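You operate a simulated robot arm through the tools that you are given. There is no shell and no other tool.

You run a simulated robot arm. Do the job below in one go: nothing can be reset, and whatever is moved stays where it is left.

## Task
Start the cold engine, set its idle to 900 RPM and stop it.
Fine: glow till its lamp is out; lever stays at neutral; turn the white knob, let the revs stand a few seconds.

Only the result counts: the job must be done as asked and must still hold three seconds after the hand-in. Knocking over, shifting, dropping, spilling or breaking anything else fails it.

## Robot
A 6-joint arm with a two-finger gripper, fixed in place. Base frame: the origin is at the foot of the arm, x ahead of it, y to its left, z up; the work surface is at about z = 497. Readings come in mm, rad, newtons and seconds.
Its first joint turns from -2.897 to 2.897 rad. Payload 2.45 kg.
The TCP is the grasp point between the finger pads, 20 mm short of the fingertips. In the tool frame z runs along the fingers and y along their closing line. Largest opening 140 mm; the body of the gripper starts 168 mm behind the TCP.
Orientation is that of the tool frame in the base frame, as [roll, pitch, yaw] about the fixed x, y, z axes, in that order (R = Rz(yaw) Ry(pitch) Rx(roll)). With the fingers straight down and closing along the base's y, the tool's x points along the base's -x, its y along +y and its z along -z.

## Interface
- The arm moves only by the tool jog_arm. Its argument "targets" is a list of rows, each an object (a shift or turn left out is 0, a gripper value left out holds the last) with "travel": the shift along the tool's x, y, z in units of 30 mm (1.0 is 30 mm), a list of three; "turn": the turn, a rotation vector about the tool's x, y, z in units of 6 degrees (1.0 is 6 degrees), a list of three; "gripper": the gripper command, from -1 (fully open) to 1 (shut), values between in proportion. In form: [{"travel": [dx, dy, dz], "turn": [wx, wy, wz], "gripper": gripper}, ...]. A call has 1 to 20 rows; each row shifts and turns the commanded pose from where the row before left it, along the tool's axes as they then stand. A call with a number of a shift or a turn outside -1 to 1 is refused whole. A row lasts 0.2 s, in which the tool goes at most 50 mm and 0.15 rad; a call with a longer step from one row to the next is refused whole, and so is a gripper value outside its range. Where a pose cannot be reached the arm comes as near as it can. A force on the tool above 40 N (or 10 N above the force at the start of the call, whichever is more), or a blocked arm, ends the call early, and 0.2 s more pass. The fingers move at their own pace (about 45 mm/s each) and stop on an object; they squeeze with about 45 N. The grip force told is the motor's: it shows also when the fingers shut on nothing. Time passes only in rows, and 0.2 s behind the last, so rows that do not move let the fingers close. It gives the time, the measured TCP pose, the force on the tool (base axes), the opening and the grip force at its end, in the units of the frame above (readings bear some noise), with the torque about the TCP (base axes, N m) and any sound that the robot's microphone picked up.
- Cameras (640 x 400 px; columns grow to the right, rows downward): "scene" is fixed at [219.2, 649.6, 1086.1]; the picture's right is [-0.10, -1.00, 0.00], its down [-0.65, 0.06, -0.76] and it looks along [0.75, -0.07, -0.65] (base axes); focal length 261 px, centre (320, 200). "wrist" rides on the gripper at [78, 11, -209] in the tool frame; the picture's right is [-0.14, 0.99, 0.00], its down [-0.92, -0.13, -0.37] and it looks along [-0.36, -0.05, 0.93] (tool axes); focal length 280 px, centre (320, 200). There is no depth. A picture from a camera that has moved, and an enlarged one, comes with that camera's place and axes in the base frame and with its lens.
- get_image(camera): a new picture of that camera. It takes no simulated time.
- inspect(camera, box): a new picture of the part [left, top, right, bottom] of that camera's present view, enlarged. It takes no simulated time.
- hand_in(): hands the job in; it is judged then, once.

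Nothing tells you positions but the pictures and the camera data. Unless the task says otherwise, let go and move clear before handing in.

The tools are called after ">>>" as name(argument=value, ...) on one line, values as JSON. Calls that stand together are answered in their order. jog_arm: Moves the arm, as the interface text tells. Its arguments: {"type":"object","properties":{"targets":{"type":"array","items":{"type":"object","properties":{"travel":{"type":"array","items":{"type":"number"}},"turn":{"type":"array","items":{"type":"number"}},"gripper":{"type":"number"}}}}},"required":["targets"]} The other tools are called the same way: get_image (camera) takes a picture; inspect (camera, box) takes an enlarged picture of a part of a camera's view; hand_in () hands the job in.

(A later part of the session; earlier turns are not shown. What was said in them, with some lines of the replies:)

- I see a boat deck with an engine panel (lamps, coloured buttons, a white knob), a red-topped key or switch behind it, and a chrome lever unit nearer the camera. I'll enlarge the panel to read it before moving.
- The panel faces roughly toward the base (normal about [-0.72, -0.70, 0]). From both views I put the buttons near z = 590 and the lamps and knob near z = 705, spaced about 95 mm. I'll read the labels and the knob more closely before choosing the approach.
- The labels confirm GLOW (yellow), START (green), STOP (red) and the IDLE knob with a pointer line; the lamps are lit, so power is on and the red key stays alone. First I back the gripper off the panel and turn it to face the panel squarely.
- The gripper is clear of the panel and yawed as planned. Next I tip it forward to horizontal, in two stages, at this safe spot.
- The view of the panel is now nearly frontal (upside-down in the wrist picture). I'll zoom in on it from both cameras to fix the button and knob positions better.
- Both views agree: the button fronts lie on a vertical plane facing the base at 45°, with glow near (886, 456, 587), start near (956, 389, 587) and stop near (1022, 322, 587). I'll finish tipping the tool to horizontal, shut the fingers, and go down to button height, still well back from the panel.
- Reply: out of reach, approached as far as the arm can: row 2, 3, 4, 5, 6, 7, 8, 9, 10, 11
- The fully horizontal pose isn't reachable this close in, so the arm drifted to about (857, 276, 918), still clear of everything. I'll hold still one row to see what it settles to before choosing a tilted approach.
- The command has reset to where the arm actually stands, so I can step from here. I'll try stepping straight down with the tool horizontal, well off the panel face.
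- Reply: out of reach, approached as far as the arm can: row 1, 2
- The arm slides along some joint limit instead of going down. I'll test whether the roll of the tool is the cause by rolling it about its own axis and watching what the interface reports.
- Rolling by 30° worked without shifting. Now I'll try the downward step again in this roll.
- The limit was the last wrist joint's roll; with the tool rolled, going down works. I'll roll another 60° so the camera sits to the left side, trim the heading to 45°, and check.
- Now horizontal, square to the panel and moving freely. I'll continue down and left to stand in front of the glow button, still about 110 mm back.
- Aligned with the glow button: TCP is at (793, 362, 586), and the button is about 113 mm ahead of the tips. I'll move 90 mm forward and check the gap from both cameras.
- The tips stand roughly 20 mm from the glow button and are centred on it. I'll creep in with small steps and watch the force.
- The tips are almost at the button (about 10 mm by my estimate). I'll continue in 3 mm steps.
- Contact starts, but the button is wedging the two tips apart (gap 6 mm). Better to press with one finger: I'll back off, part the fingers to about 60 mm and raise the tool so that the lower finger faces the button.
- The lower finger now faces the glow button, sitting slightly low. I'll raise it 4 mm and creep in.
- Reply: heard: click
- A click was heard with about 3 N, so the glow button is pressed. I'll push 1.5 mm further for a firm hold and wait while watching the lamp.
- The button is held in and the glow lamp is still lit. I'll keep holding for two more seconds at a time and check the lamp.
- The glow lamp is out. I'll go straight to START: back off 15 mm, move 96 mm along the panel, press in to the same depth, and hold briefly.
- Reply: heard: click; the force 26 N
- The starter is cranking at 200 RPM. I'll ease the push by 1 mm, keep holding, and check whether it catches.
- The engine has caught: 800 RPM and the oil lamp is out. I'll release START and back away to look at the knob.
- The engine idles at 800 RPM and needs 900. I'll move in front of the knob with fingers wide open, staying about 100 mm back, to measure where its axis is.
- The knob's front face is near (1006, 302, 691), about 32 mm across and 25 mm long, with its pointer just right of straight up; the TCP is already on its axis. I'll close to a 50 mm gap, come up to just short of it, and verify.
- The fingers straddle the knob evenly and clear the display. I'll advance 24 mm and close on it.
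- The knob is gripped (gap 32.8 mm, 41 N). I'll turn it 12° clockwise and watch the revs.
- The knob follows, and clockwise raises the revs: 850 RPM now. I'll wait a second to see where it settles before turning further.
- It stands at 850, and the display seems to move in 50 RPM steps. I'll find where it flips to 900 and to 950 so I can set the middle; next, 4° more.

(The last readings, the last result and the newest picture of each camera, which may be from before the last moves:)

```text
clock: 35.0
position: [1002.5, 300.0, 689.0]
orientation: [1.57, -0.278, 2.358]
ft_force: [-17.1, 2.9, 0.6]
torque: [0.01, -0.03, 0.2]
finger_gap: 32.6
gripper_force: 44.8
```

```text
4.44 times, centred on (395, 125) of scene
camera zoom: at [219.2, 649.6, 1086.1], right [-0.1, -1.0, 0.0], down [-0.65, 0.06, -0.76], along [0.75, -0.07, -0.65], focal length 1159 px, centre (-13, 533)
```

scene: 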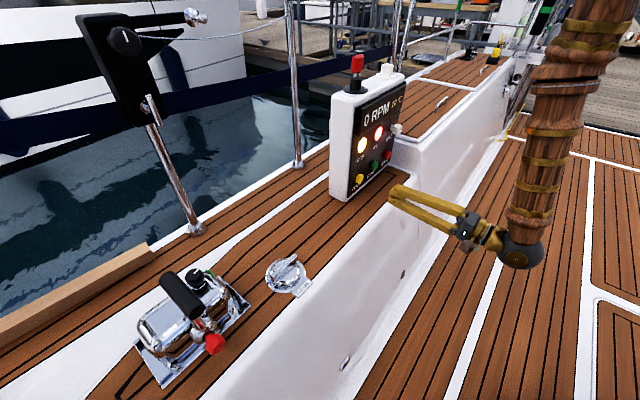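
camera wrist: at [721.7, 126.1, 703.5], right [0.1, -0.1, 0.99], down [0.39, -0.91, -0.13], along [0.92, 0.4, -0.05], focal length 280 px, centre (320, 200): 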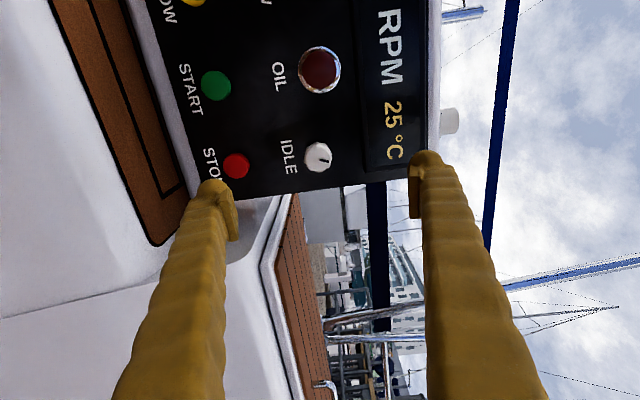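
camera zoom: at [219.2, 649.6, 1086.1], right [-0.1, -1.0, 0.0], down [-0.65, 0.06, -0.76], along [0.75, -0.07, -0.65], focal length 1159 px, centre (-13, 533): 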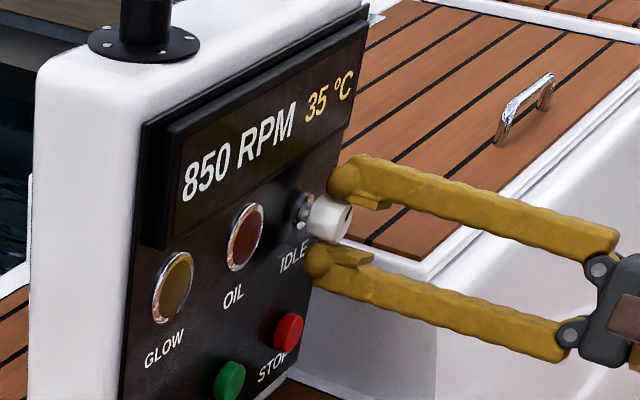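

Still 850 after 16° in all; a side force of 17 N has built up, so I'll ease the tool about 1 mm that way while turning 4° more.

>>> jog_arm(targets=[{"travel": [0.03, 0, -0.015], "turn": [0, 0, 0.333]}, {"turn": [0, 0, 0.333]}, {"travel": [0, 0, 0]}, {"travel": [0, 0, 0]}, {"travel": [0, 0, 0]}, {"travel": [0, 0, 0]}])

>>> inspect(camera="scene", box=[350, 80, 440, 170])

>>> inspect(camera="wrist", box=[220, 90, 420, 240])

```text
clock: 36.4
position: [1001.6, 300.4, 689.3]
orientation: [1.573, -0.348, 2.356]
ft_force: [29.9, 8.5, -11.4]
torque: [-0.15, 0.11, -0.2]
finger_gap: 32.9
gripper_force: 44.7
```

```text
4.44 times, centred on (395, 125) of scene
camera zoom: at [219.2, 649.6, 1086.1], right [-0.1, -1.0, 0.0], down [-0.65, 0.06, -0.76], along [0.75, -0.07, -0.65], focal length 1159 px, centre (-13, 533)
```

zoom: 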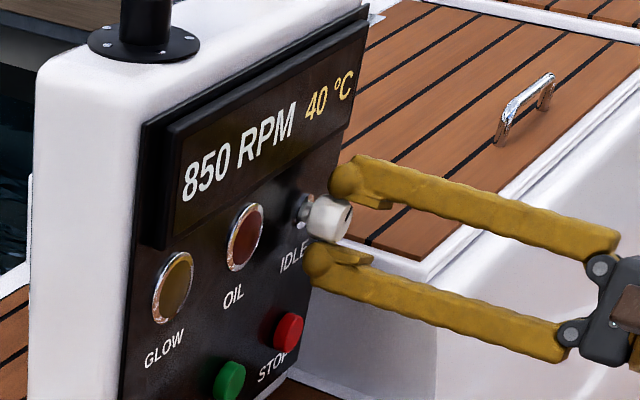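

```text
2.67 times, centred on (320, 165) of wrist
camera zoom: at [805.5, 199.5, 726.9], right [0.33, -0.33, 0.88], down [0.32, -0.84, -0.44], along [0.89, 0.43, -0.17], focal length 748 px, centre (320, 293)
```

zoom: 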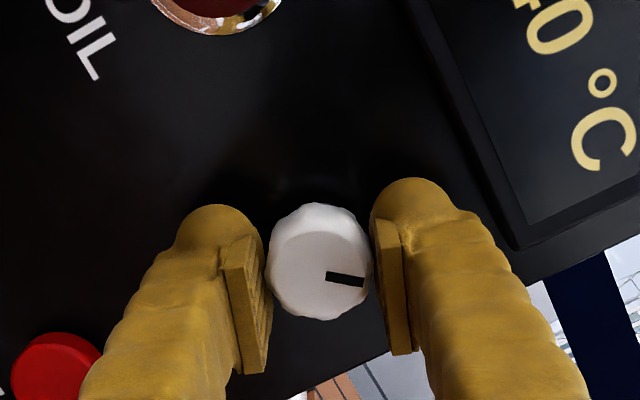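

Still 850 at 20°, and the relief was a little too much (now +30 N). I'll take back part of it and turn 5° more.

>>> jog_arm(targets=[{"travel": [-0.015, 0, 0.011]}, {"turn": [0, 0, 0.42]}, {"turn": [0, 0, 0.42]}, {"travel": [0, 0, 0]}, {"travel": [0, 0, 0]}, {"travel": [0, 0, 0]}, {"travel": [0, 0, 0]}])

>>> inspect(camera="scene", box=[350, 80, 440, 170])

```text
clock: 38.0
position: [1001.7, 300.0, 689.0]
orientation: [1.57, -0.438, 2.357]
ft_force: [7.5, -3.1, -1.8]
torque: [0.01, 0.0, -0.1]
finger_gap: 32.5
gripper_force: 44.6
```

```text
4.44 times, centred on (395, 125) of scene
camera zoom: at [219.2, 649.6, 1086.1], right [-0.1, -1.0, 0.0], down [-0.65, 0.06, -0.76], along [0.75, -0.07, -0.65], focal length 1159 px, centre (-13, 533)
```

zoom: 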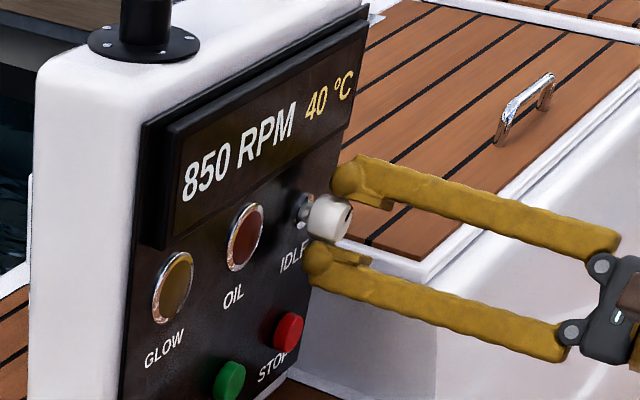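

Forces are low again and the display still reads 850 at 25°. I'll go on 6° more.

>>> jog_arm(targets=[{"turn": [0, 0, 0.5]}, {"turn": [0, 0, 0.5]}, {"travel": [0, 0, 0]}, {"travel": [0, 0, 0]}, {"travel": [0, 0, 0]}, {"travel": [0, 0, 0]}, {"travel": [0, 0, 0]}])

>>> inspect(camera="scene", box=[350, 80, 440, 170])

```text
clock: 39.6
position: [1001.4, 300.2, 689.4]
orientation: [1.571, -0.543, 2.356]
ft_force: [-11.0, -2.2, -2.9]
torque: [-0.03, 0.05, 0.1]
finger_gap: 32.5
gripper_force: 45.0
```

```text
4.44 times, centred on (395, 125) of scene
camera zoom: at [219.2, 649.6, 1086.1], right [-0.1, -1.0, 0.0], down [-0.65, 0.06, -0.76], along [0.75, -0.07, -0.65], focal length 1159 px, centre (-13, 533)
```

zoom: 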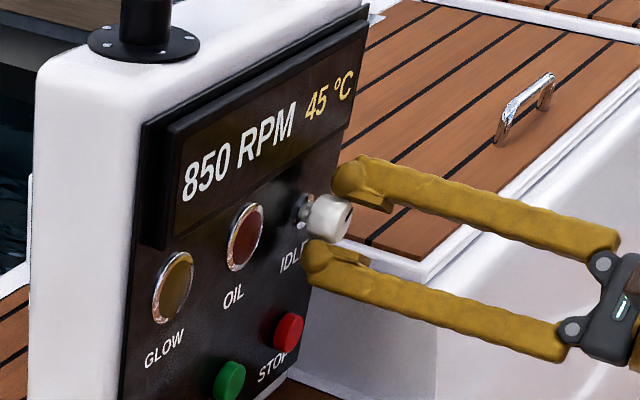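

Still 850 at 31°. I'll check that the knob isn't slipping in the fingers and go on another 6°.

>>> jog_arm(targets=[{"turn": [0, 0, 0.5]}, {"turn": [0, 0, 0.5]}, {"travel": [0, 0, 0]}, {"travel": [0, 0, 0]}, {"travel": [0, 0, 0]}, {"travel": [0, 0, 0]}, {"travel": [0, 0, 0]}])

>>> inspect(camera="scene", box=[350, 80, 440, 170])

>>> inspect(camera="wrist", box=[220, 90, 420, 240])

```text
clock: 41.2
position: [1002.3, 299.6, 688.8]
orientation: [1.572, -0.648, 2.359]
ft_force: [-13.3, 0.9, -5.7]
torque: [-0.02, 0.03, 0.17]
finger_gap: 32.5
gripper_force: 45.4
```

```text
4.44 times, centred on (395, 125) of scene
camera zoom: at [219.2, 649.6, 1086.1], right [-0.1, -1.0, 0.0], down [-0.65, 0.06, -0.76], along [0.75, -0.07, -0.65], focal length 1159 px, centre (-13, 533)
```

zoom: 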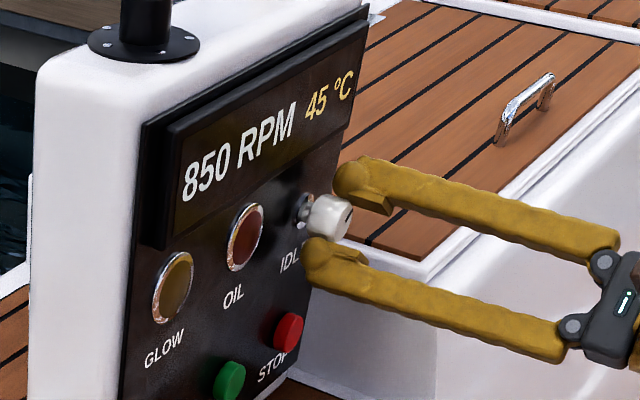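

```text
2.67 times, centred on (320, 165) of wrist
camera zoom: at [815.3, 189.7, 745.4], right [0.5, -0.5, 0.71], down [0.2, -0.73, -0.66], along [0.84, 0.47, -0.26], focal length 748 px, centre (320, 293)
```

zoom: 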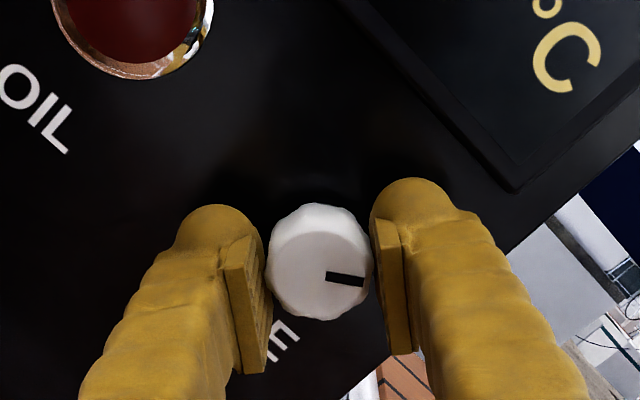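

The knob is not slipping; it just needs more angle. I'll continue with another 8°, with slight easing of the side force.

>>> jog_arm(targets=[{"travel": [0.006, 0, -0.003], "turn": [0, 0, 0.5]}, {"turn": [0, 0, 0.5]}, {"turn": [0, 0, 0.33]}, {"travel": [0, 0, 0]}, {"travel": [0, 0, 0]}, {"travel": [0, 0, 0]}, {"travel": [0, 0, 0]}, {"travel": [0, 0, 0]}])

>>> inspect(camera="scene", box=[350, 80, 440, 170])

```text
clock: 43.0
position: [1001.7, 299.2, 688.2]
orientation: [1.57, -0.784, 2.356]
ft_force: [17.7, 22.7, -22.7]
torque: [-0.19, 0.11, -0.06]
finger_gap: 32.8
gripper_force: 45.2
```

```text
4.44 times, centred on (395, 125) of scene
camera zoom: at [219.2, 649.6, 1086.1], right [-0.1, -1.0, 0.0], down [-0.65, 0.06, -0.76], along [0.75, -0.07, -0.65], focal length 1159 px, centre (-13, 533)
```

zoom: 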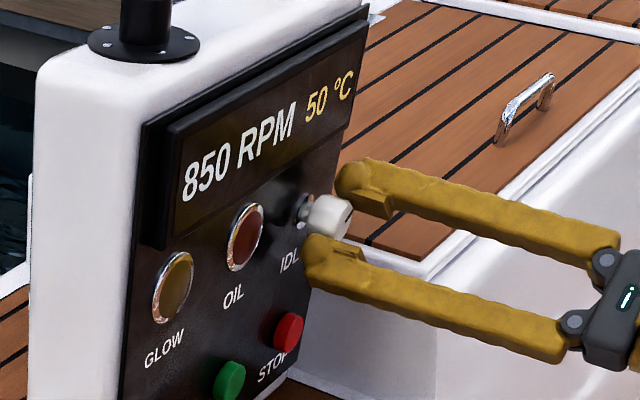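

Still 850 at 45°, with 37 N of side force. I'll relieve it slightly, then wait to see if the revs are drifting with temperature.

>>> jog_arm(targets=[{"travel": [-0.006, -0.006, 0.009]}, {"travel": [0, 0, 0]}, {"travel": [0, 0, 0]}, {"travel": [0, 0, 0]}, {"travel": [0, 0, 0]}])

>>> inspect(camera="scene", box=[350, 80, 440, 170])

>>> inspect(camera="wrist", box=[220, 90, 420, 240])

```text
clock: 44.2
position: [1001.2, 299.3, 688.6]
orientation: [1.571, -0.788, 2.358]
ft_force: [-3.6, 11.3, -13.8]
torque: [-0.07, 0.04, 0.17]
finger_gap: 32.4
gripper_force: 45.5
```

```text
4.44 times, centred on (395, 125) of scene
camera zoom: at [219.2, 649.6, 1086.1], right [-0.1, -1.0, 0.0], down [-0.65, 0.06, -0.76], along [0.75, -0.07, -0.65], focal length 1159 px, centre (-13, 533)
```

zoom: 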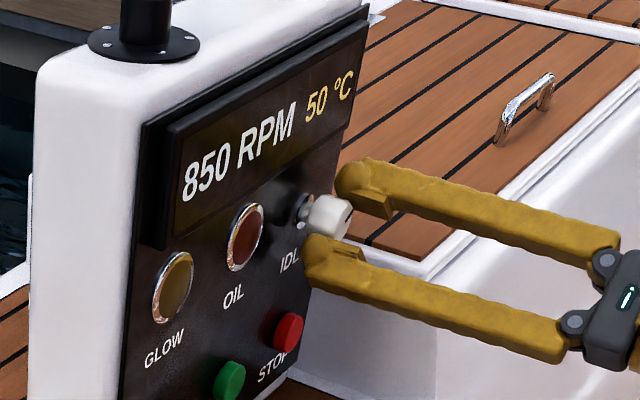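

```text
2.67 times, centred on (320, 165) of wrist
camera zoom: at [820.8, 183.8, 752.6], right [0.56, -0.56, 0.6], down [0.14, -0.66, -0.74], along [0.81, 0.5, -0.29], focal length 748 px, centre (320, 293)
```

zoom: 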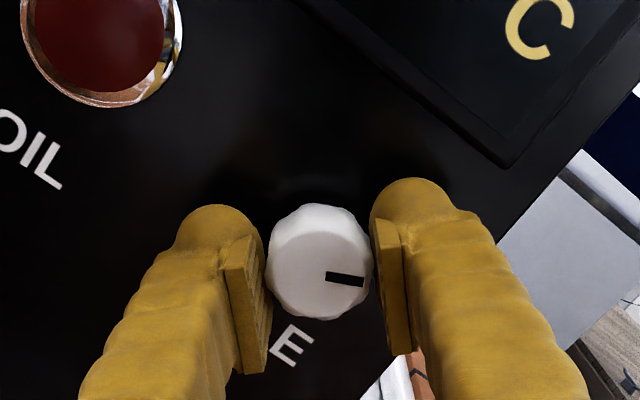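

Revs hold at 850 with forces down. I'll turn another 8° and check again.

>>> jog_arm(targets=[{"turn": [0, 0, 0.45]}, {"turn": [0, 0, 0.45]}, {"turn": [0, 0, 0.45]}, {"travel": [0, 0, 0]}, {"travel": [0, 0, 0]}, {"travel": [0, 0, 0]}, {"travel": [0, 0, 0]}, {"travel": [0, 0, 0]}])

>>> inspect(camera="scene", box=[350, 80, 440, 170])

```text
clock: 46.0
position: [1002.1, 299.5, 688.5]
orientation: [1.572, -0.93, 2.357]
ft_force: [-24.5, -4.7, -13.7]
torque: [-0.16, 0.09, 0.19]
finger_gap: 32.7
gripper_force: 45.3
```

```text
4.44 times, centred on (395, 125) of scene
camera zoom: at [219.2, 649.6, 1086.1], right [-0.1, -1.0, 0.0], down [-0.65, 0.06, -0.76], along [0.75, -0.07, -0.65], focal length 1159 px, centre (-13, 533)
```

zoom: 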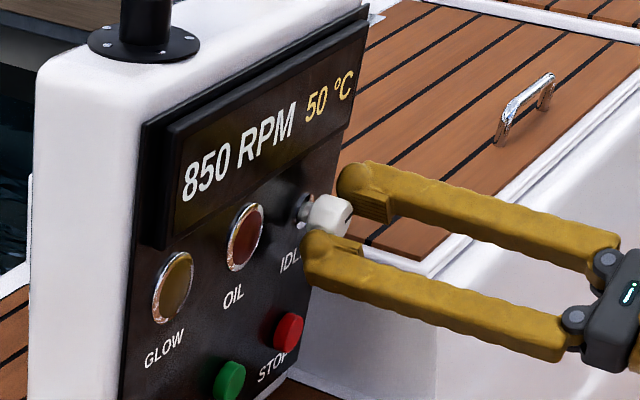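

Still 850 at 53°, so the law is about 1 RPM per degree or so. I'll ease the side force and continue 8° more.

>>> jog_arm(targets=[{"travel": [0, -0.01, -0.006], "turn": [0, 0, 0.45]}, {"turn": [0, 0, 0.45]}, {"turn": [0, 0, 0.45]}, {"travel": [0, 0, 0]}, {"travel": [0, 0, 0]}, {"travel": [0, 0, 0]}, {"travel": [0, 0, 0]}, {"travel": [0, 0, 0]}])

>>> inspect(camera="scene", box=[350, 80, 440, 170])

>>> inspect(camera="wrist", box=[220, 90, 420, 240])

```text
clock: 47.8
position: [1002.2, 300.3, 689.7]
orientation: [1.574, -1.069, 2.356]
ft_force: [-23.9, -1.9, -18.8]
torque: [-0.18, 0.12, 0.19]
finger_gap: 32.7
gripper_force: 45.5
```

```text
4.44 times, centred on (395, 125) of scene
camera zoom: at [219.2, 649.6, 1086.1], right [-0.1, -1.0, 0.0], down [-0.65, 0.06, -0.76], along [0.75, -0.07, -0.65], focal length 1159 px, centre (-13, 533)
```

zoom: 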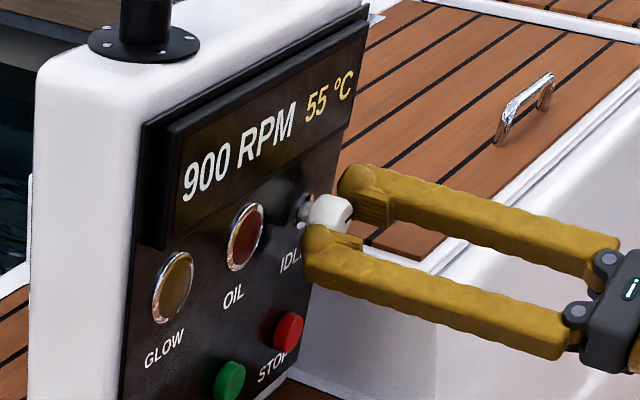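

```text
2.67 times, centred on (320, 165) of wrist
camera zoom: at [834.6, 170.4, 763.2], right [0.66, -0.66, 0.36], down [-0.03, -0.49, -0.87], along [0.75, 0.56, -0.34], focal length 748 px, centre (320, 293)
```

zoom: 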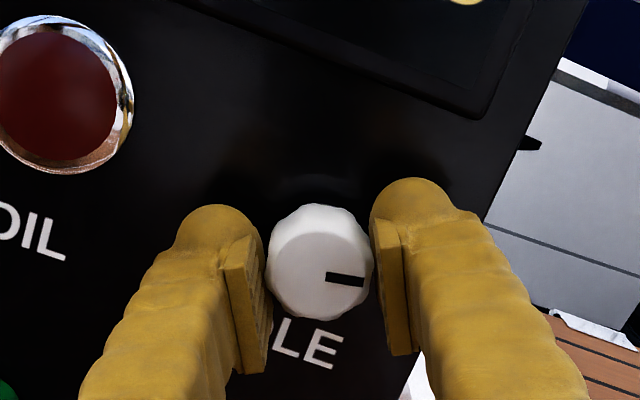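

The display flipped to 900 between 53° and 61°. To be well inside the 900 band rather than on its edge, I'll keep turning, easing the side force, and watch where 950 would begin.

>>> jog_arm(targets=[{"travel": [-0.004, -0.0136, -0.007], "turn": [0, 0, 0.45]}, {"turn": [0, 0, 0.45]}, {"turn": [0, 0, 0.45]}, {"travel": [0, 0, 0]}, {"travel": [0, 0, 0]}, {"travel": [0, 0, 0]}, {"travel": [0, 0, 0]}, {"travel": [0, 0, 0]}])

>>> inspect(camera="scene", box=[350, 80, 440, 170])

```text
clock: 49.6
position: [1002.8, 300.8, 689.0]
orientation: [1.571, -1.209, 2.357]
ft_force: [-3.3, 14.7, -15.4]
torque: [-0.14, 0.12, 0.14]
finger_gap: 32.5
gripper_force: 45.2
```

```text
4.44 times, centred on (395, 125) of scene
camera zoom: at [219.2, 649.6, 1086.1], right [-0.1, -1.0, 0.0], down [-0.65, 0.06, -0.76], along [0.75, -0.07, -0.65], focal length 1159 px, centre (-13, 533)
```

zoom: 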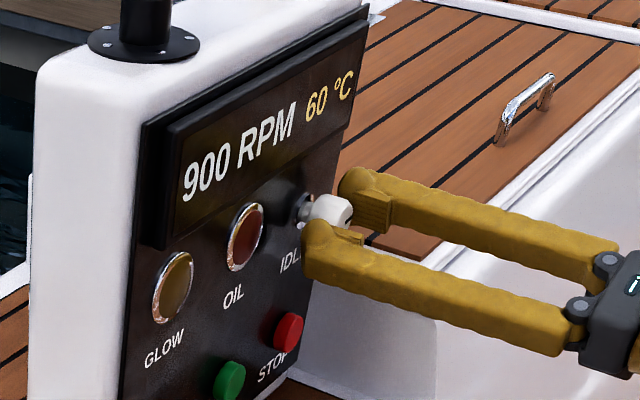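

Reads 900 at 69°. Another 8° with the same easing.

>>> jog_arm(targets=[{"travel": [-0.004, -0.009, 0], "turn": [0, 0, 0.45]}, {"turn": [0, 0, 0.45]}, {"turn": [0, 0, 0.45]}, {"travel": [0, 0, 0]}, {"travel": [0, 0, 0]}, {"travel": [0, 0, 0]}, {"travel": [0, 0, 0]}, {"travel": [0, 0, 0]}])

>>> inspect(camera="scene", box=[350, 80, 440, 170])

>>> inspect(camera="wrist", box=[220, 90, 420, 240])

```text
clock: 51.4
position: [1001.2, 300.0, 688.1]
orientation: [1.568, -1.353, 2.358]
ft_force: [-4.0, 6.8, -0.5]
torque: [0.01, -0.01, 0.08]
finger_gap: 32.5
gripper_force: 45.1
```

```text
4.44 times, centred on (395, 125) of scene
camera zoom: at [219.2, 649.6, 1086.1], right [-0.1, -1.0, 0.0], down [-0.65, 0.06, -0.76], along [0.75, -0.07, -0.65], focal length 1159 px, centre (-13, 533)
```

zoom: 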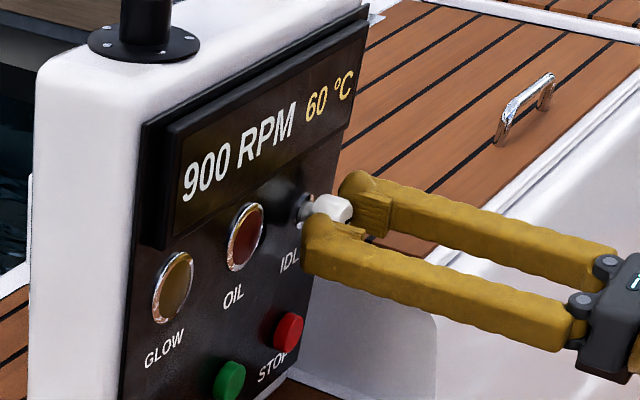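

```text
2.67 times, centred on (320, 165) of wrist
camera zoom: at [849.5, 155.4, 767.8], right [0.7, -0.7, 0.08], down [-0.21, -0.31, -0.93], along [0.68, 0.64, -0.37], focal length 748 px, centre (320, 293)
```

zoom: 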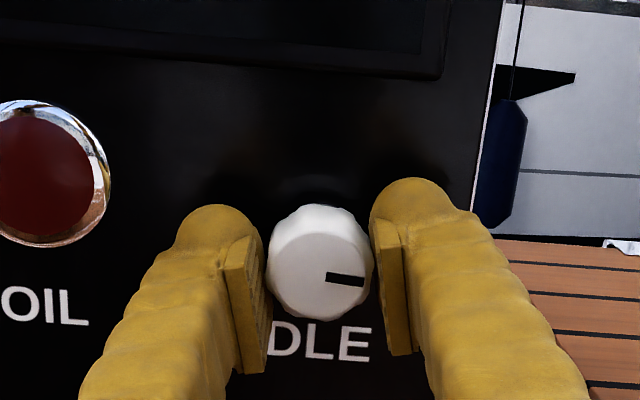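

Reads 900 at 77° with low forces. I'll keep probing upward for the 950 flip to find the centre of the band.

>>> jog_arm(targets=[{"turn": [0, 0, 0.45]}, {"turn": [0, 0, 0.45]}, {"turn": [0, 0, 0.45]}, {"travel": [0, 0, 0]}, {"travel": [0, 0, 0]}, {"travel": [0, 0, 0]}, {"travel": [0, 0, 0]}, {"travel": [0, 0, 0]}])

>>> inspect(camera="scene", box=[350, 80, 440, 170])

```text
clock: 53.2
position: [1001.4, 300.2, 688.4]
orientation: [1.572, -1.492, 2.357]
ft_force: [-8.0, 6.7, 1.1]
torque: [0.0, -0.04, 0.1]
finger_gap: 32.5
gripper_force: 44.8
```

```text
4.44 times, centred on (395, 125) of scene
camera zoom: at [219.2, 649.6, 1086.1], right [-0.1, -1.0, 0.0], down [-0.65, 0.06, -0.76], along [0.75, -0.07, -0.65], focal length 1159 px, centre (-13, 533)
```

zoom: 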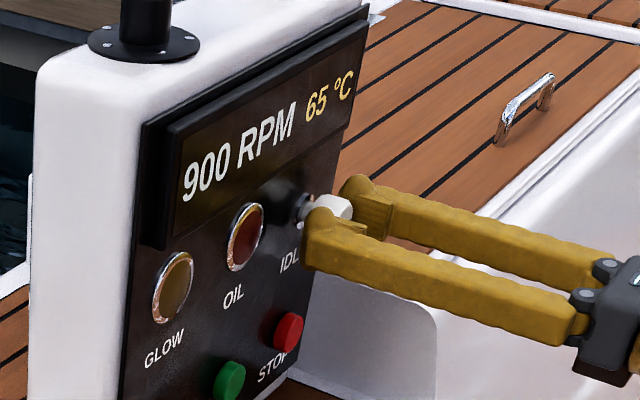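

Still 900 at 85°. Another 8°.

>>> jog_arm(targets=[{"turn": [0, 0, 0.45]}, {"turn": [0, 0, 0.45]}, {"turn": [0, 0, 0.45]}, {"travel": [0, 0, 0]}, {"travel": [0, 0, 0]}, {"travel": [0, 0, 0]}, {"travel": [0, 0, 0]}, {"travel": [0, 0, 0]}])

>>> inspect(camera="scene", box=[350, 80, 440, 170])

```text
clock: 55.0
position: [1001.1, 301.0, 688.6]
orientation: [-1.57, -1.508, -0.787]
ft_force: [3.3, 9.3, -1.5]
torque: [-0.02, -0.02, 0.03]
finger_gap: 32.4
gripper_force: 45.5
```

```text
4.44 times, centred on (395, 125) of scene
camera zoom: at [219.2, 649.6, 1086.1], right [-0.1, -1.0, 0.0], down [-0.65, 0.06, -0.76], along [0.75, -0.07, -0.65], focal length 1159 px, centre (-13, 533)
```

zoom: 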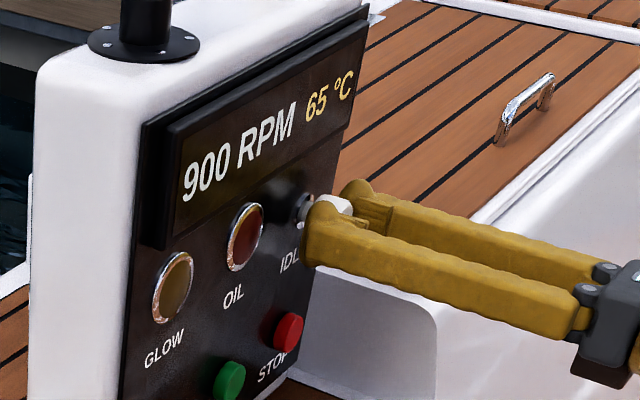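

Now at 93.6°, still 900. Continuing another 8°.

>>> jog_arm(targets=[{"turn": [0, 0, 0.45]}, {"turn": [0, 0, 0.45]}, {"turn": [0, 0, 0.45]}, {"travel": [0, 0, 0]}, {"travel": [0, 0, 0]}, {"travel": [0, 0, 0]}, {"travel": [0, 0, 0]}, {"travel": [0, 0, 0]}])

>>> inspect(camera="scene", box=[350, 80, 440, 170])

```text
clock: 56.8
position: [1000.7, 300.9, 688.0]
orientation: [-1.571, -1.367, -0.783]
ft_force: [-5.0, 21.7, 1.9]
torque: [-0.09, -0.01, 0.13]
finger_gap: 32.4
gripper_force: 44.7
```

```text
4.44 times, centred on (395, 125) of scene
camera zoom: at [219.2, 649.6, 1086.1], right [-0.1, -1.0, 0.0], down [-0.65, 0.06, -0.76], along [0.75, -0.07, -0.65], focal length 1159 px, centre (-13, 533)
```

zoom: 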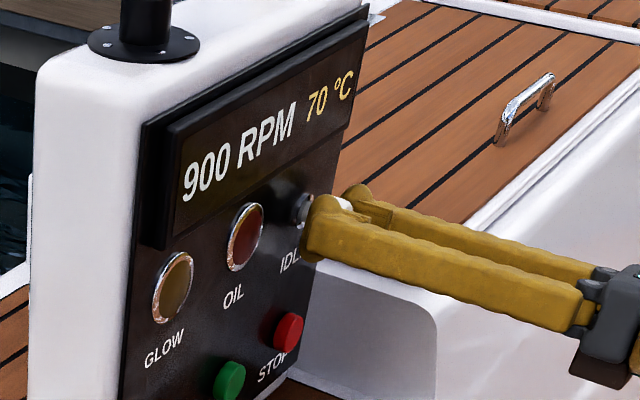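

Still 900 at 102°. I'll ease the side force and go on another 8°.

>>> jog_arm(targets=[{"travel": [-0.002, -0.009, 0.003], "turn": [0, 0, 0.45]}, {"turn": [0, 0, 0.45]}, {"turn": [0, 0, 0.45]}, {"travel": [0, 0, 0]}, {"travel": [0, 0, 0]}, {"travel": [0, 0, 0]}, {"travel": [0, 0, 0]}, {"travel": [0, 0, 0]}])

>>> inspect(camera="scene", box=[350, 80, 440, 170])

>>> inspect(camera="wrist", box=[220, 90, 420, 240])

```text
clock: 58.6
position: [1000.6, 300.9, 689.0]
orientation: [-1.572, -1.224, -0.786]
ft_force: [-26.1, 7.3, 8.6]
torque: [0.08, -0.09, 0.29]
finger_gap: 32.4
gripper_force: 45.3
```

```text
4.44 times, centred on (395, 125) of scene
camera zoom: at [219.2, 649.6, 1086.1], right [-0.1, -1.0, 0.0], down [-0.65, 0.06, -0.76], along [0.75, -0.07, -0.65], focal length 1159 px, centre (-13, 533)
```

zoom: 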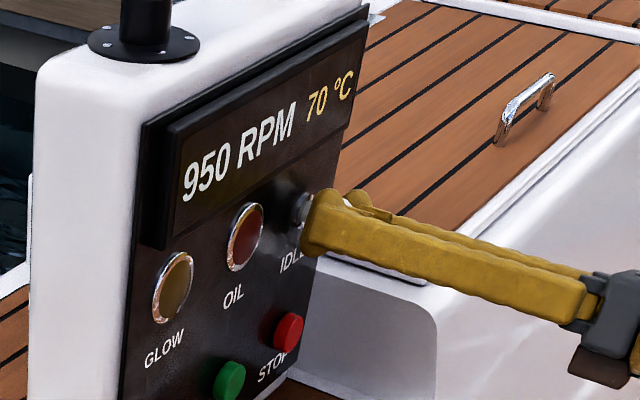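

```text
2.67 times, centred on (320, 165) of wrist
camera zoom: at [879.6, 125.2, 759.1], right [0.63, -0.63, -0.47], down [-0.57, 0.04, -0.82], along [0.54, 0.78, -0.33], focal length 748 px, centre (320, 293)
```

zoom: 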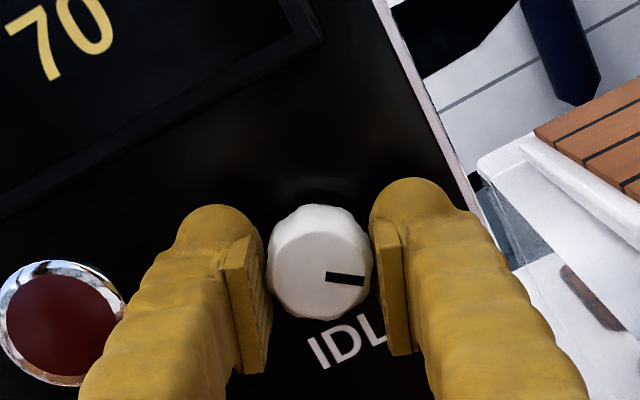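

The 950 flip lies near 106° and the 900 flip near 57°, so the band is about 49° wide and its middle is near 81°. I'll turn back about 29°, first half now.

>>> jog_arm(targets=[{"turn": [0, 0, -0.5]}, {"turn": [0, 0, -0.5]}, {"turn": [0, 0, -0.5]}, {"turn": [0, 0, -0.5]}, {"turn": [0, 0, -0.4]}])

```text
clock: 59.8
position: [1000.4, 300.4, 688.2]
orientation: [-1.569, -1.477, -0.786]
ft_force: [-12.5, 3.3, 2.5]
torque: [-0.05, 0.01, 0.14]
finger_gap: 32.4
gripper_force: 45.5
```

Forces fell and the knob stands near 95°. I'll turn back the remaining 15° and let it stand.

>>> jog_arm(targets=[{"turn": [0, 0, -0.5]}, {"turn": [0, 0, -0.5]}, {"turn": [0, 0, -0.5]}, {"turn": [0, 0, -0.5]}, {"turn": [0, 0, -0.45]}, {"travel": [0, 0, 0]}, {"travel": [0, 0, 0]}, {"travel": [0, 0, 0]}, {"travel": [0, 0, 0]}])

>>> inspect(camera="scene", box=[350, 80, 440, 170])

>>> inspect(camera="wrist", box=[220, 90, 420, 240])

```text
clock: 61.8
position: [1001.7, 300.1, 688.9]
orientation: [1.571, -1.41, 2.356]
ft_force: [-0.2, -26.7, -1.3]
torque: [-0.01, 0.04, -0.29]
finger_gap: 32.3
gripper_force: 45.6
```

```text
4.44 times, centred on (395, 125) of scene
camera zoom: at [219.2, 649.6, 1086.1], right [-0.1, -1.0, 0.0], down [-0.65, 0.06, -0.76], along [0.75, -0.07, -0.65], focal length 1159 px, centre (-13, 533)
```

zoom: 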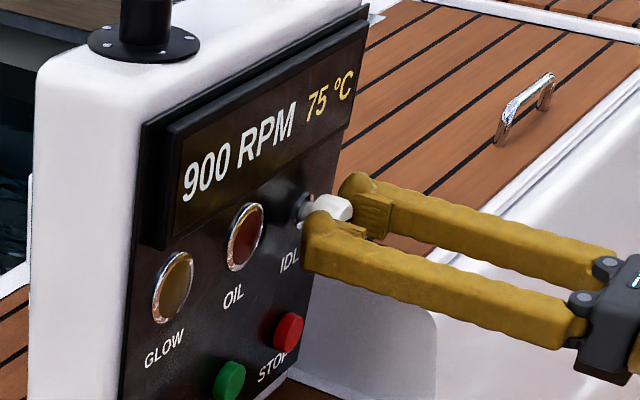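

```text
2.67 times, centred on (320, 165) of wrist
camera zoom: at [852.5, 152.5, 768.1], right [0.71, -0.71, 0.02], down [-0.25, -0.28, -0.93], along [0.66, 0.65, -0.37], focal length 748 px, centre (320, 293)
```

zoom: 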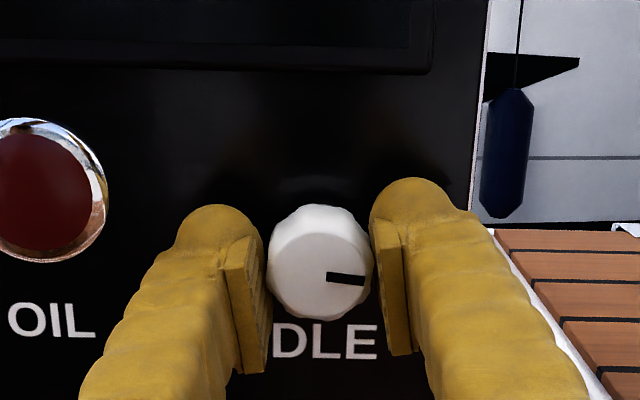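

The knob stands at 81° and the display reads 900 RPM. I'll release the knob, withdraw straight back, and let the revs stand for several seconds.

>>> jog_arm(targets=[{"travel": [0, 0, 0], "gripper": 0.143}, {"travel": [0, 0, 0]}, {"travel": [0, 0, 0]}, {"travel": [0, 0, -0.5]}, {"travel": [0, 0, -0.8]}, {"travel": [0, 0, -1]}, {"travel": [0, 0, -1]}, {"travel": [0, 0, 0]}, {"travel": [0, 0, 0]}])

>>> inspect(camera="scene", box=[350, 80, 440, 170])

>>> get_image(camera="wrist")

```text
clock: 63.8
position: [932.0, 231.7, 688.1]
orientation: [1.569, -1.409, 2.358]
ft_force: [-0.4, 0.8, -0.9]
torque: [0.01, -0.03, -0.01]
finger_gap: 59.7
gripper_force: 0.0
```

```text
4.44 times, centred on (395, 125) of scene
camera zoom: at [219.2, 649.6, 1086.1], right [-0.1, -1.0, 0.0], down [-0.65, 0.06, -0.76], along [0.75, -0.07, -0.65], focal length 1159 px, centre (-13, 533)
```

zoom: 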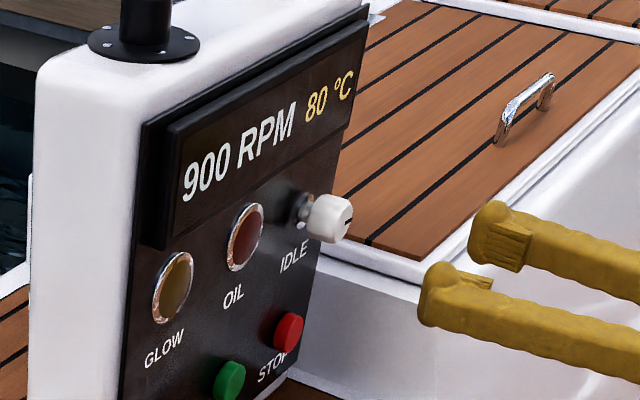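

```text
taken
camera wrist: at [782.3, 82.6, 768.0], right [0.71, -0.71, 0.02], down [-0.24, -0.28, -0.93], along [0.66, 0.65, -0.37], focal length 280 px, centre (320, 200)
```

wrist: 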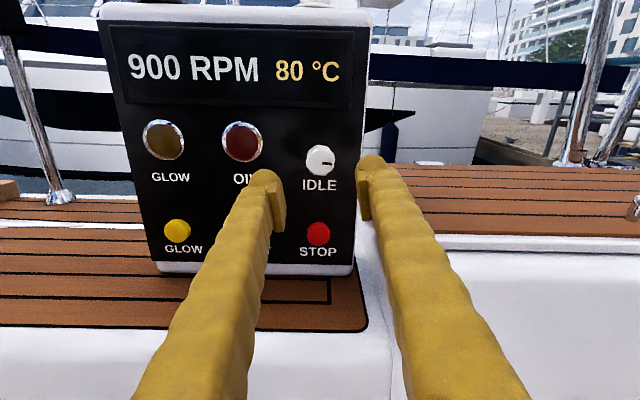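

900 RPM stands with the hand off the knob, at 80 °C. While the revs stand, I'll roll the tool back so the fingers are one above the other (gap 40 mm), and lower it so the bottom finger faces STOP, still about 100 mm away.

>>> jog_arm(targets=[{"turn": [0, 0, -0.9617], "gripper": 0.4286}, {"turn": [0, 0, -0.9617]}, {"turn": [0, 0, -0.9617]}, {"turn": [0, 0, -0.9617]}, {"turn": [0, 0, -0.9617]}, {"turn": [0, 0, -0.9617]}, {"turn": [0, 0, -0.9617]}, {"turn": [0, 0, -0.9617]}, {"turn": [0, 0, -0.9617]}, {"turn": [0, 0, -0.9617]}, {"turn": [0, 0, -0.9617]}, {"turn": [0, 0, -0.9617]}, {"turn": [0, 0, -0.9617]}, {"turn": [0, 0, -0.9617]}, {"travel": [0, -0.794, 0]}, {"travel": [0, -0.794, 0]}, {"travel": [0, -0.794, 0]}, {"travel": [0, 0, 0]}])

>>> inspect(camera="scene", box=[345, 80, 445, 180])

>>> get_image(camera="wrist")

```text
clock: 67.6
position: [929.5, 231.2, 617.0]
orientation: [1.569, 0.0, 2.356]
ft_force: [0.5, -0.2, 0.6]
torque: [0.02, -0.05, 0.02]
finger_gap: 39.8
gripper_force: 0.0
```

```text
4.00 times, centred on (395, 130) of scene
camera zoom: at [219.2, 649.6, 1086.1], right [-0.1, -1.0, 0.0], down [-0.65, 0.06, -0.76], along [0.75, -0.07, -0.65], focal length 1043 px, centre (20, 480)
```

zoom: 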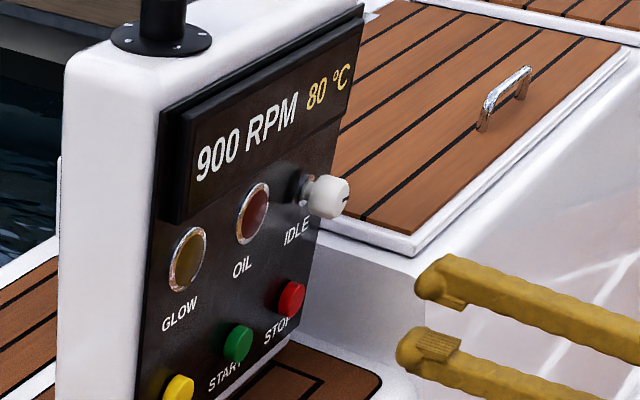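

```text
taken
camera wrist: at [728.1, 136.9, 628.6], right [0.1, -0.1, 0.99], down [0.39, -0.91, -0.13], along [0.92, 0.4, -0.05], focal length 280 px, centre (320, 200)
```

wrist: 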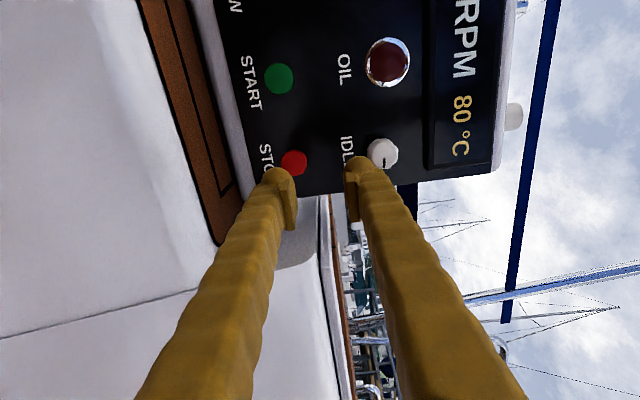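

900 RPM has stood for over five seconds with the hand off, and the lower finger is in line with STOP. I'll go forward 90 mm, and check.

>>> jog_arm(targets=[{"travel": [-0.05, 0, 0.75]}, {"travel": [0, 0, 0.75]}, {"travel": [0, 0, 0.75]}, {"travel": [0, 0, 0.75]}, {"travel": [0, 0, 0]}, {"travel": [0, 0, 0]}, {"travel": [0, 0, 0]}])

>>> inspect(camera="scene", box=[345, 80, 445, 180])

>>> inspect(camera="wrist", box=[200, 100, 440, 260])

```text
clock: 69.2
position: [997.1, 294.8, 617.0]
orientation: [1.571, 0.0, 2.357]
ft_force: [-0.4, 0.0, -0.6]
torque: [0.01, 0.0, -0.01]
finger_gap: 40.1
gripper_force: 0.2
```

```text
4.00 times, centred on (395, 130) of scene
camera zoom: at [219.2, 649.6, 1086.1], right [-0.1, -1.0, 0.0], down [-0.65, 0.06, -0.76], along [0.75, -0.07, -0.65], focal length 1043 px, centre (20, 480)
```

zoom: 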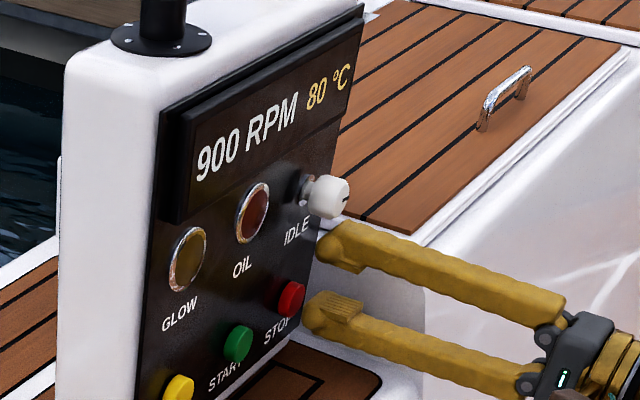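

```text
2.50 times, centred on (320, 180) of wrist
camera zoom: at [793.7, 199.3, 629.0], right [0.1, -0.1, 0.99], down [0.39, -0.91, -0.13], along [0.92, 0.4, -0.05], focal length 701 px, centre (320, 250)
```

zoom: 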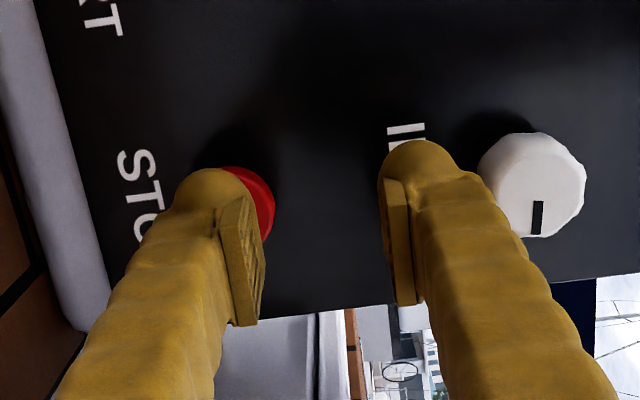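

The lower finger is about 13 mm from STOP, the upper finger clears the knob, and 900 RPM still stands. I'll raise 3 mm and press.

>>> jog_arm(targets=[{"travel": [0, 0.1, 0.15]}, {"travel": [0, 0, 0.15]}, {"travel": [0, 0, 0.1]}, {"travel": [0, 0, 0.07]}, {"travel": [0, 0, 0.05]}])

>>> inspect(camera="scene", box=[345, 80, 445, 180])

```text
clock: 70.4
position: [1005.9, 304.7, 619.9]
orientation: [1.57, 0.001, 2.356]
ft_force: [-2.9, -1.6, -0.4]
torque: [-0.05, 0.12, 0.05]
finger_gap: 40.2
gripper_force: 0.0
heard: click
```

```text
4.00 times, centred on (395, 130) of scene
camera zoom: at [219.2, 649.6, 1086.1], right [-0.1, -1.0, 0.0], down [-0.65, 0.06, -0.76], along [0.75, -0.07, -0.65], focal length 1043 px, centre (20, 480)
```

zoom: 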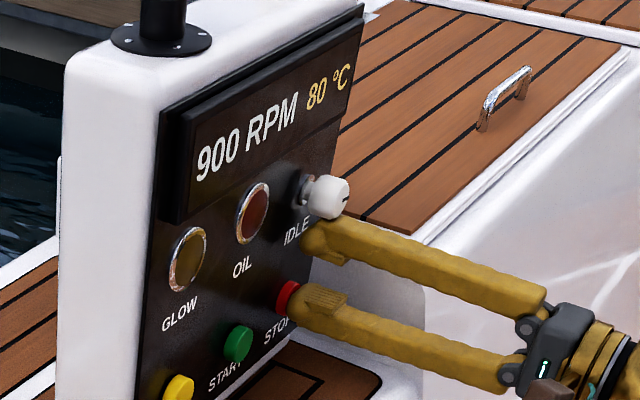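

The STOP button clicked. I'll hold it in with a touch more push until the revs fall.

>>> jog_arm(targets=[{"travel": [0, 0, 0.03]}, {"travel": [0, 0, 0]}, {"travel": [0, 0, 0]}, {"travel": [0, 0, 0]}, {"travel": [0, 0, 0]}])

>>> inspect(camera="scene", box=[345, 80, 445, 180])

```text
clock: 71.6
position: [1008.4, 304.4, 619.8]
orientation: [1.571, 0.001, 2.357]
ft_force: [-6.4, -2.9, 1.0]
torque: [-0.08, 0.2, 0.02]
finger_gap: 40.3
gripper_force: 0.2
```

```text
4.00 times, centred on (395, 130) of scene
camera zoom: at [219.2, 649.6, 1086.1], right [-0.1, -1.0, 0.0], down [-0.65, 0.06, -0.76], along [0.75, -0.07, -0.65], focal length 1043 px, centre (20, 480)
```

zoom: 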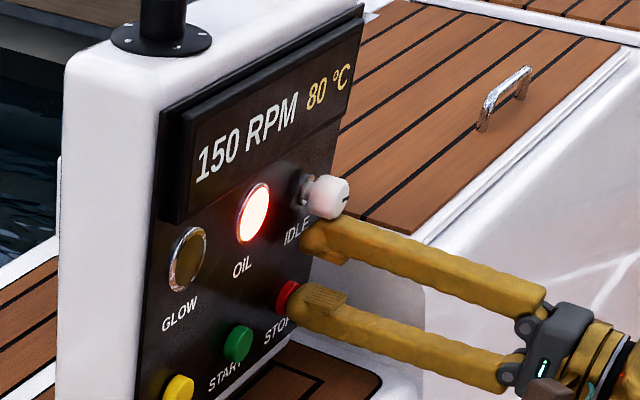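

The revs are running down (150 RPM) and the oil lamp is back on. I'll hold until it reads zero.

>>> jog_arm(targets=[{"travel": [0, 0, 0]}, {"travel": [0, 0, 0]}, {"travel": [0, 0, 0]}, {"travel": [0, 0, 0]}, {"travel": [0, 0, 0]}, {"travel": [0, 0, 0]}, {"travel": [0, 0, 0]}])

>>> inspect(camera="scene", box=[345, 80, 445, 180])

```text
clock: 73.2
position: [1006.8, 305.5, 621.0]
orientation: [1.57, -0.001, 2.356]
ft_force: [-4.7, -4.5, 0.3]
torque: [-0.14, 0.13, 0.0]
finger_gap: 40.2
gripper_force: 0.3
```

```text
4.00 times, centred on (395, 130) of scene
camera zoom: at [219.2, 649.6, 1086.1], right [-0.1, -1.0, 0.0], down [-0.65, 0.06, -0.76], along [0.75, -0.07, -0.65], focal length 1043 px, centre (20, 480)
```

zoom: 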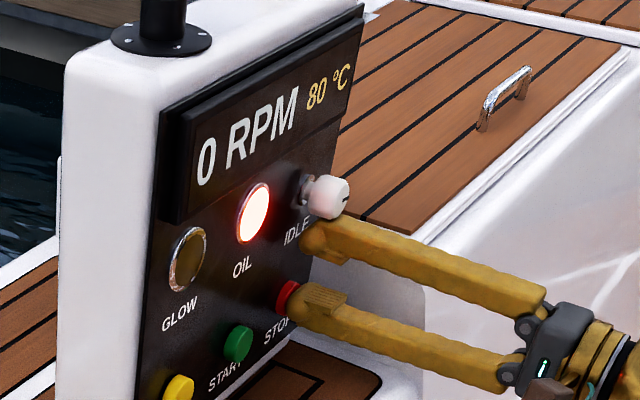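

The engine is stopped at 0 RPM. I'll release STOP, withdraw straight back, and look at everything once more.

>>> jog_arm(targets=[{"travel": [0, 0, -0.5]}, {"travel": [0, 0, -1]}, {"travel": [0, 0, -1]}, {"travel": [0, 0, -1]}, {"travel": [0, 0, -1]}, {"travel": [0, 0, 0]}, {"travel": [0, 0, 0]}, {"travel": [0, 0, 0]}, {"travel": [0, 0, 0]}, {"travel": [0, 0, 0]}])

>>> get_image(camera="scene")

>>> inspect(camera="scene", box=[325, 45, 425, 205])

>>> get_image(camera="wrist")

```text
clock: 75.4
position: [911.1, 209.0, 619.8]
orientation: [1.571, -0.001, 2.355]
ft_force: [-0.1, -1.0, -0.6]
torque: [0.02, -0.01, 0.0]
finger_gap: 40.1
gripper_force: 0.0
```

```text
taken
```

scene: 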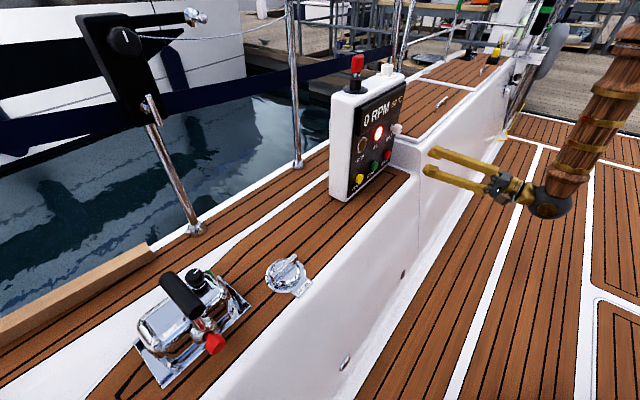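

```text
2.50 times, centred on (375, 125) of scene
camera zoom: at [219.2, 649.6, 1086.1], right [-0.1, -1.0, 0.0], down [-0.65, 0.06, -0.76], along [0.75, -0.07, -0.65], focal length 652 px, centre (182, 388)
```

zoom: 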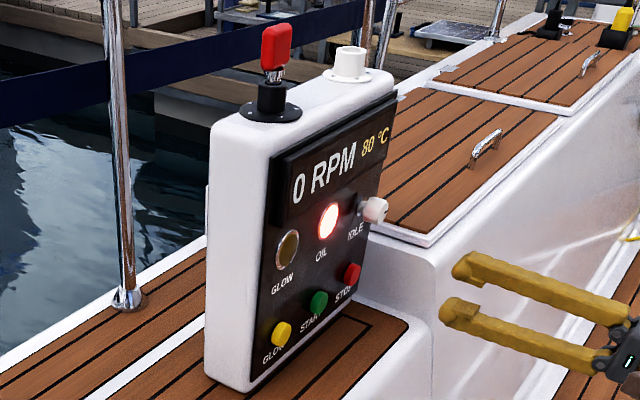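

```text
taken
camera wrist: at [709.1, 115.1, 630.7], right [0.1, -0.1, 0.99], down [0.39, -0.91, -0.13], along [0.92, 0.4, -0.05], focal length 280 px, centre (320, 200)
```

wrist: 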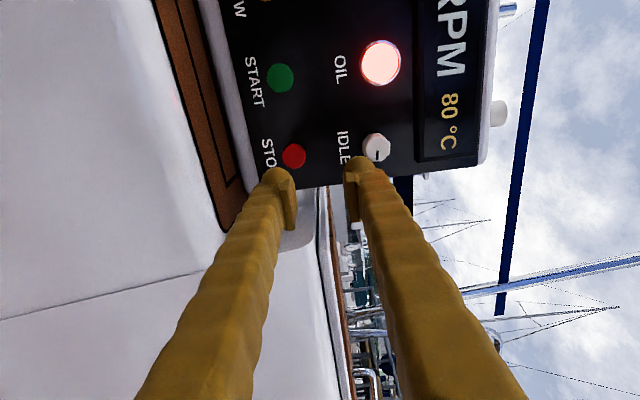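

The engine reads 0 RPM after standing at 900. The gripper is clear of the panel, and the lever, red key and everything else are where they were, so I'm handing in.

>>> hand_in()

```text
The job is handed in.
```

The engine was started cold, its idle set to 900 RPM, and stopped; the job is handed in. I haven't been shown the judge's result.

- **Glow and start:** I held the glow button until its lamp went out, then held START until the engine caught at 800 RPM and the oil lamp went out.
- **Idle:** The display only shows steps of 50 RPM. I found where it flips to 900 and where it flips to 950, and left the white knob midway between them. If the display rounds to the nearest 50, that is within a few RPM of 900. If it rounds down, the true idle is nearer 925.
- **Standing:** The reading held at 900 from letting go of the knob until I pressed STOP, at least 6 seconds.
- **Stop:** I held STOP until the display read 0 RPM, then withdrew about 135 mm. It still read 0 at the last check.

I did not touch the lever or the red key. The last pictures show nothing else moved.
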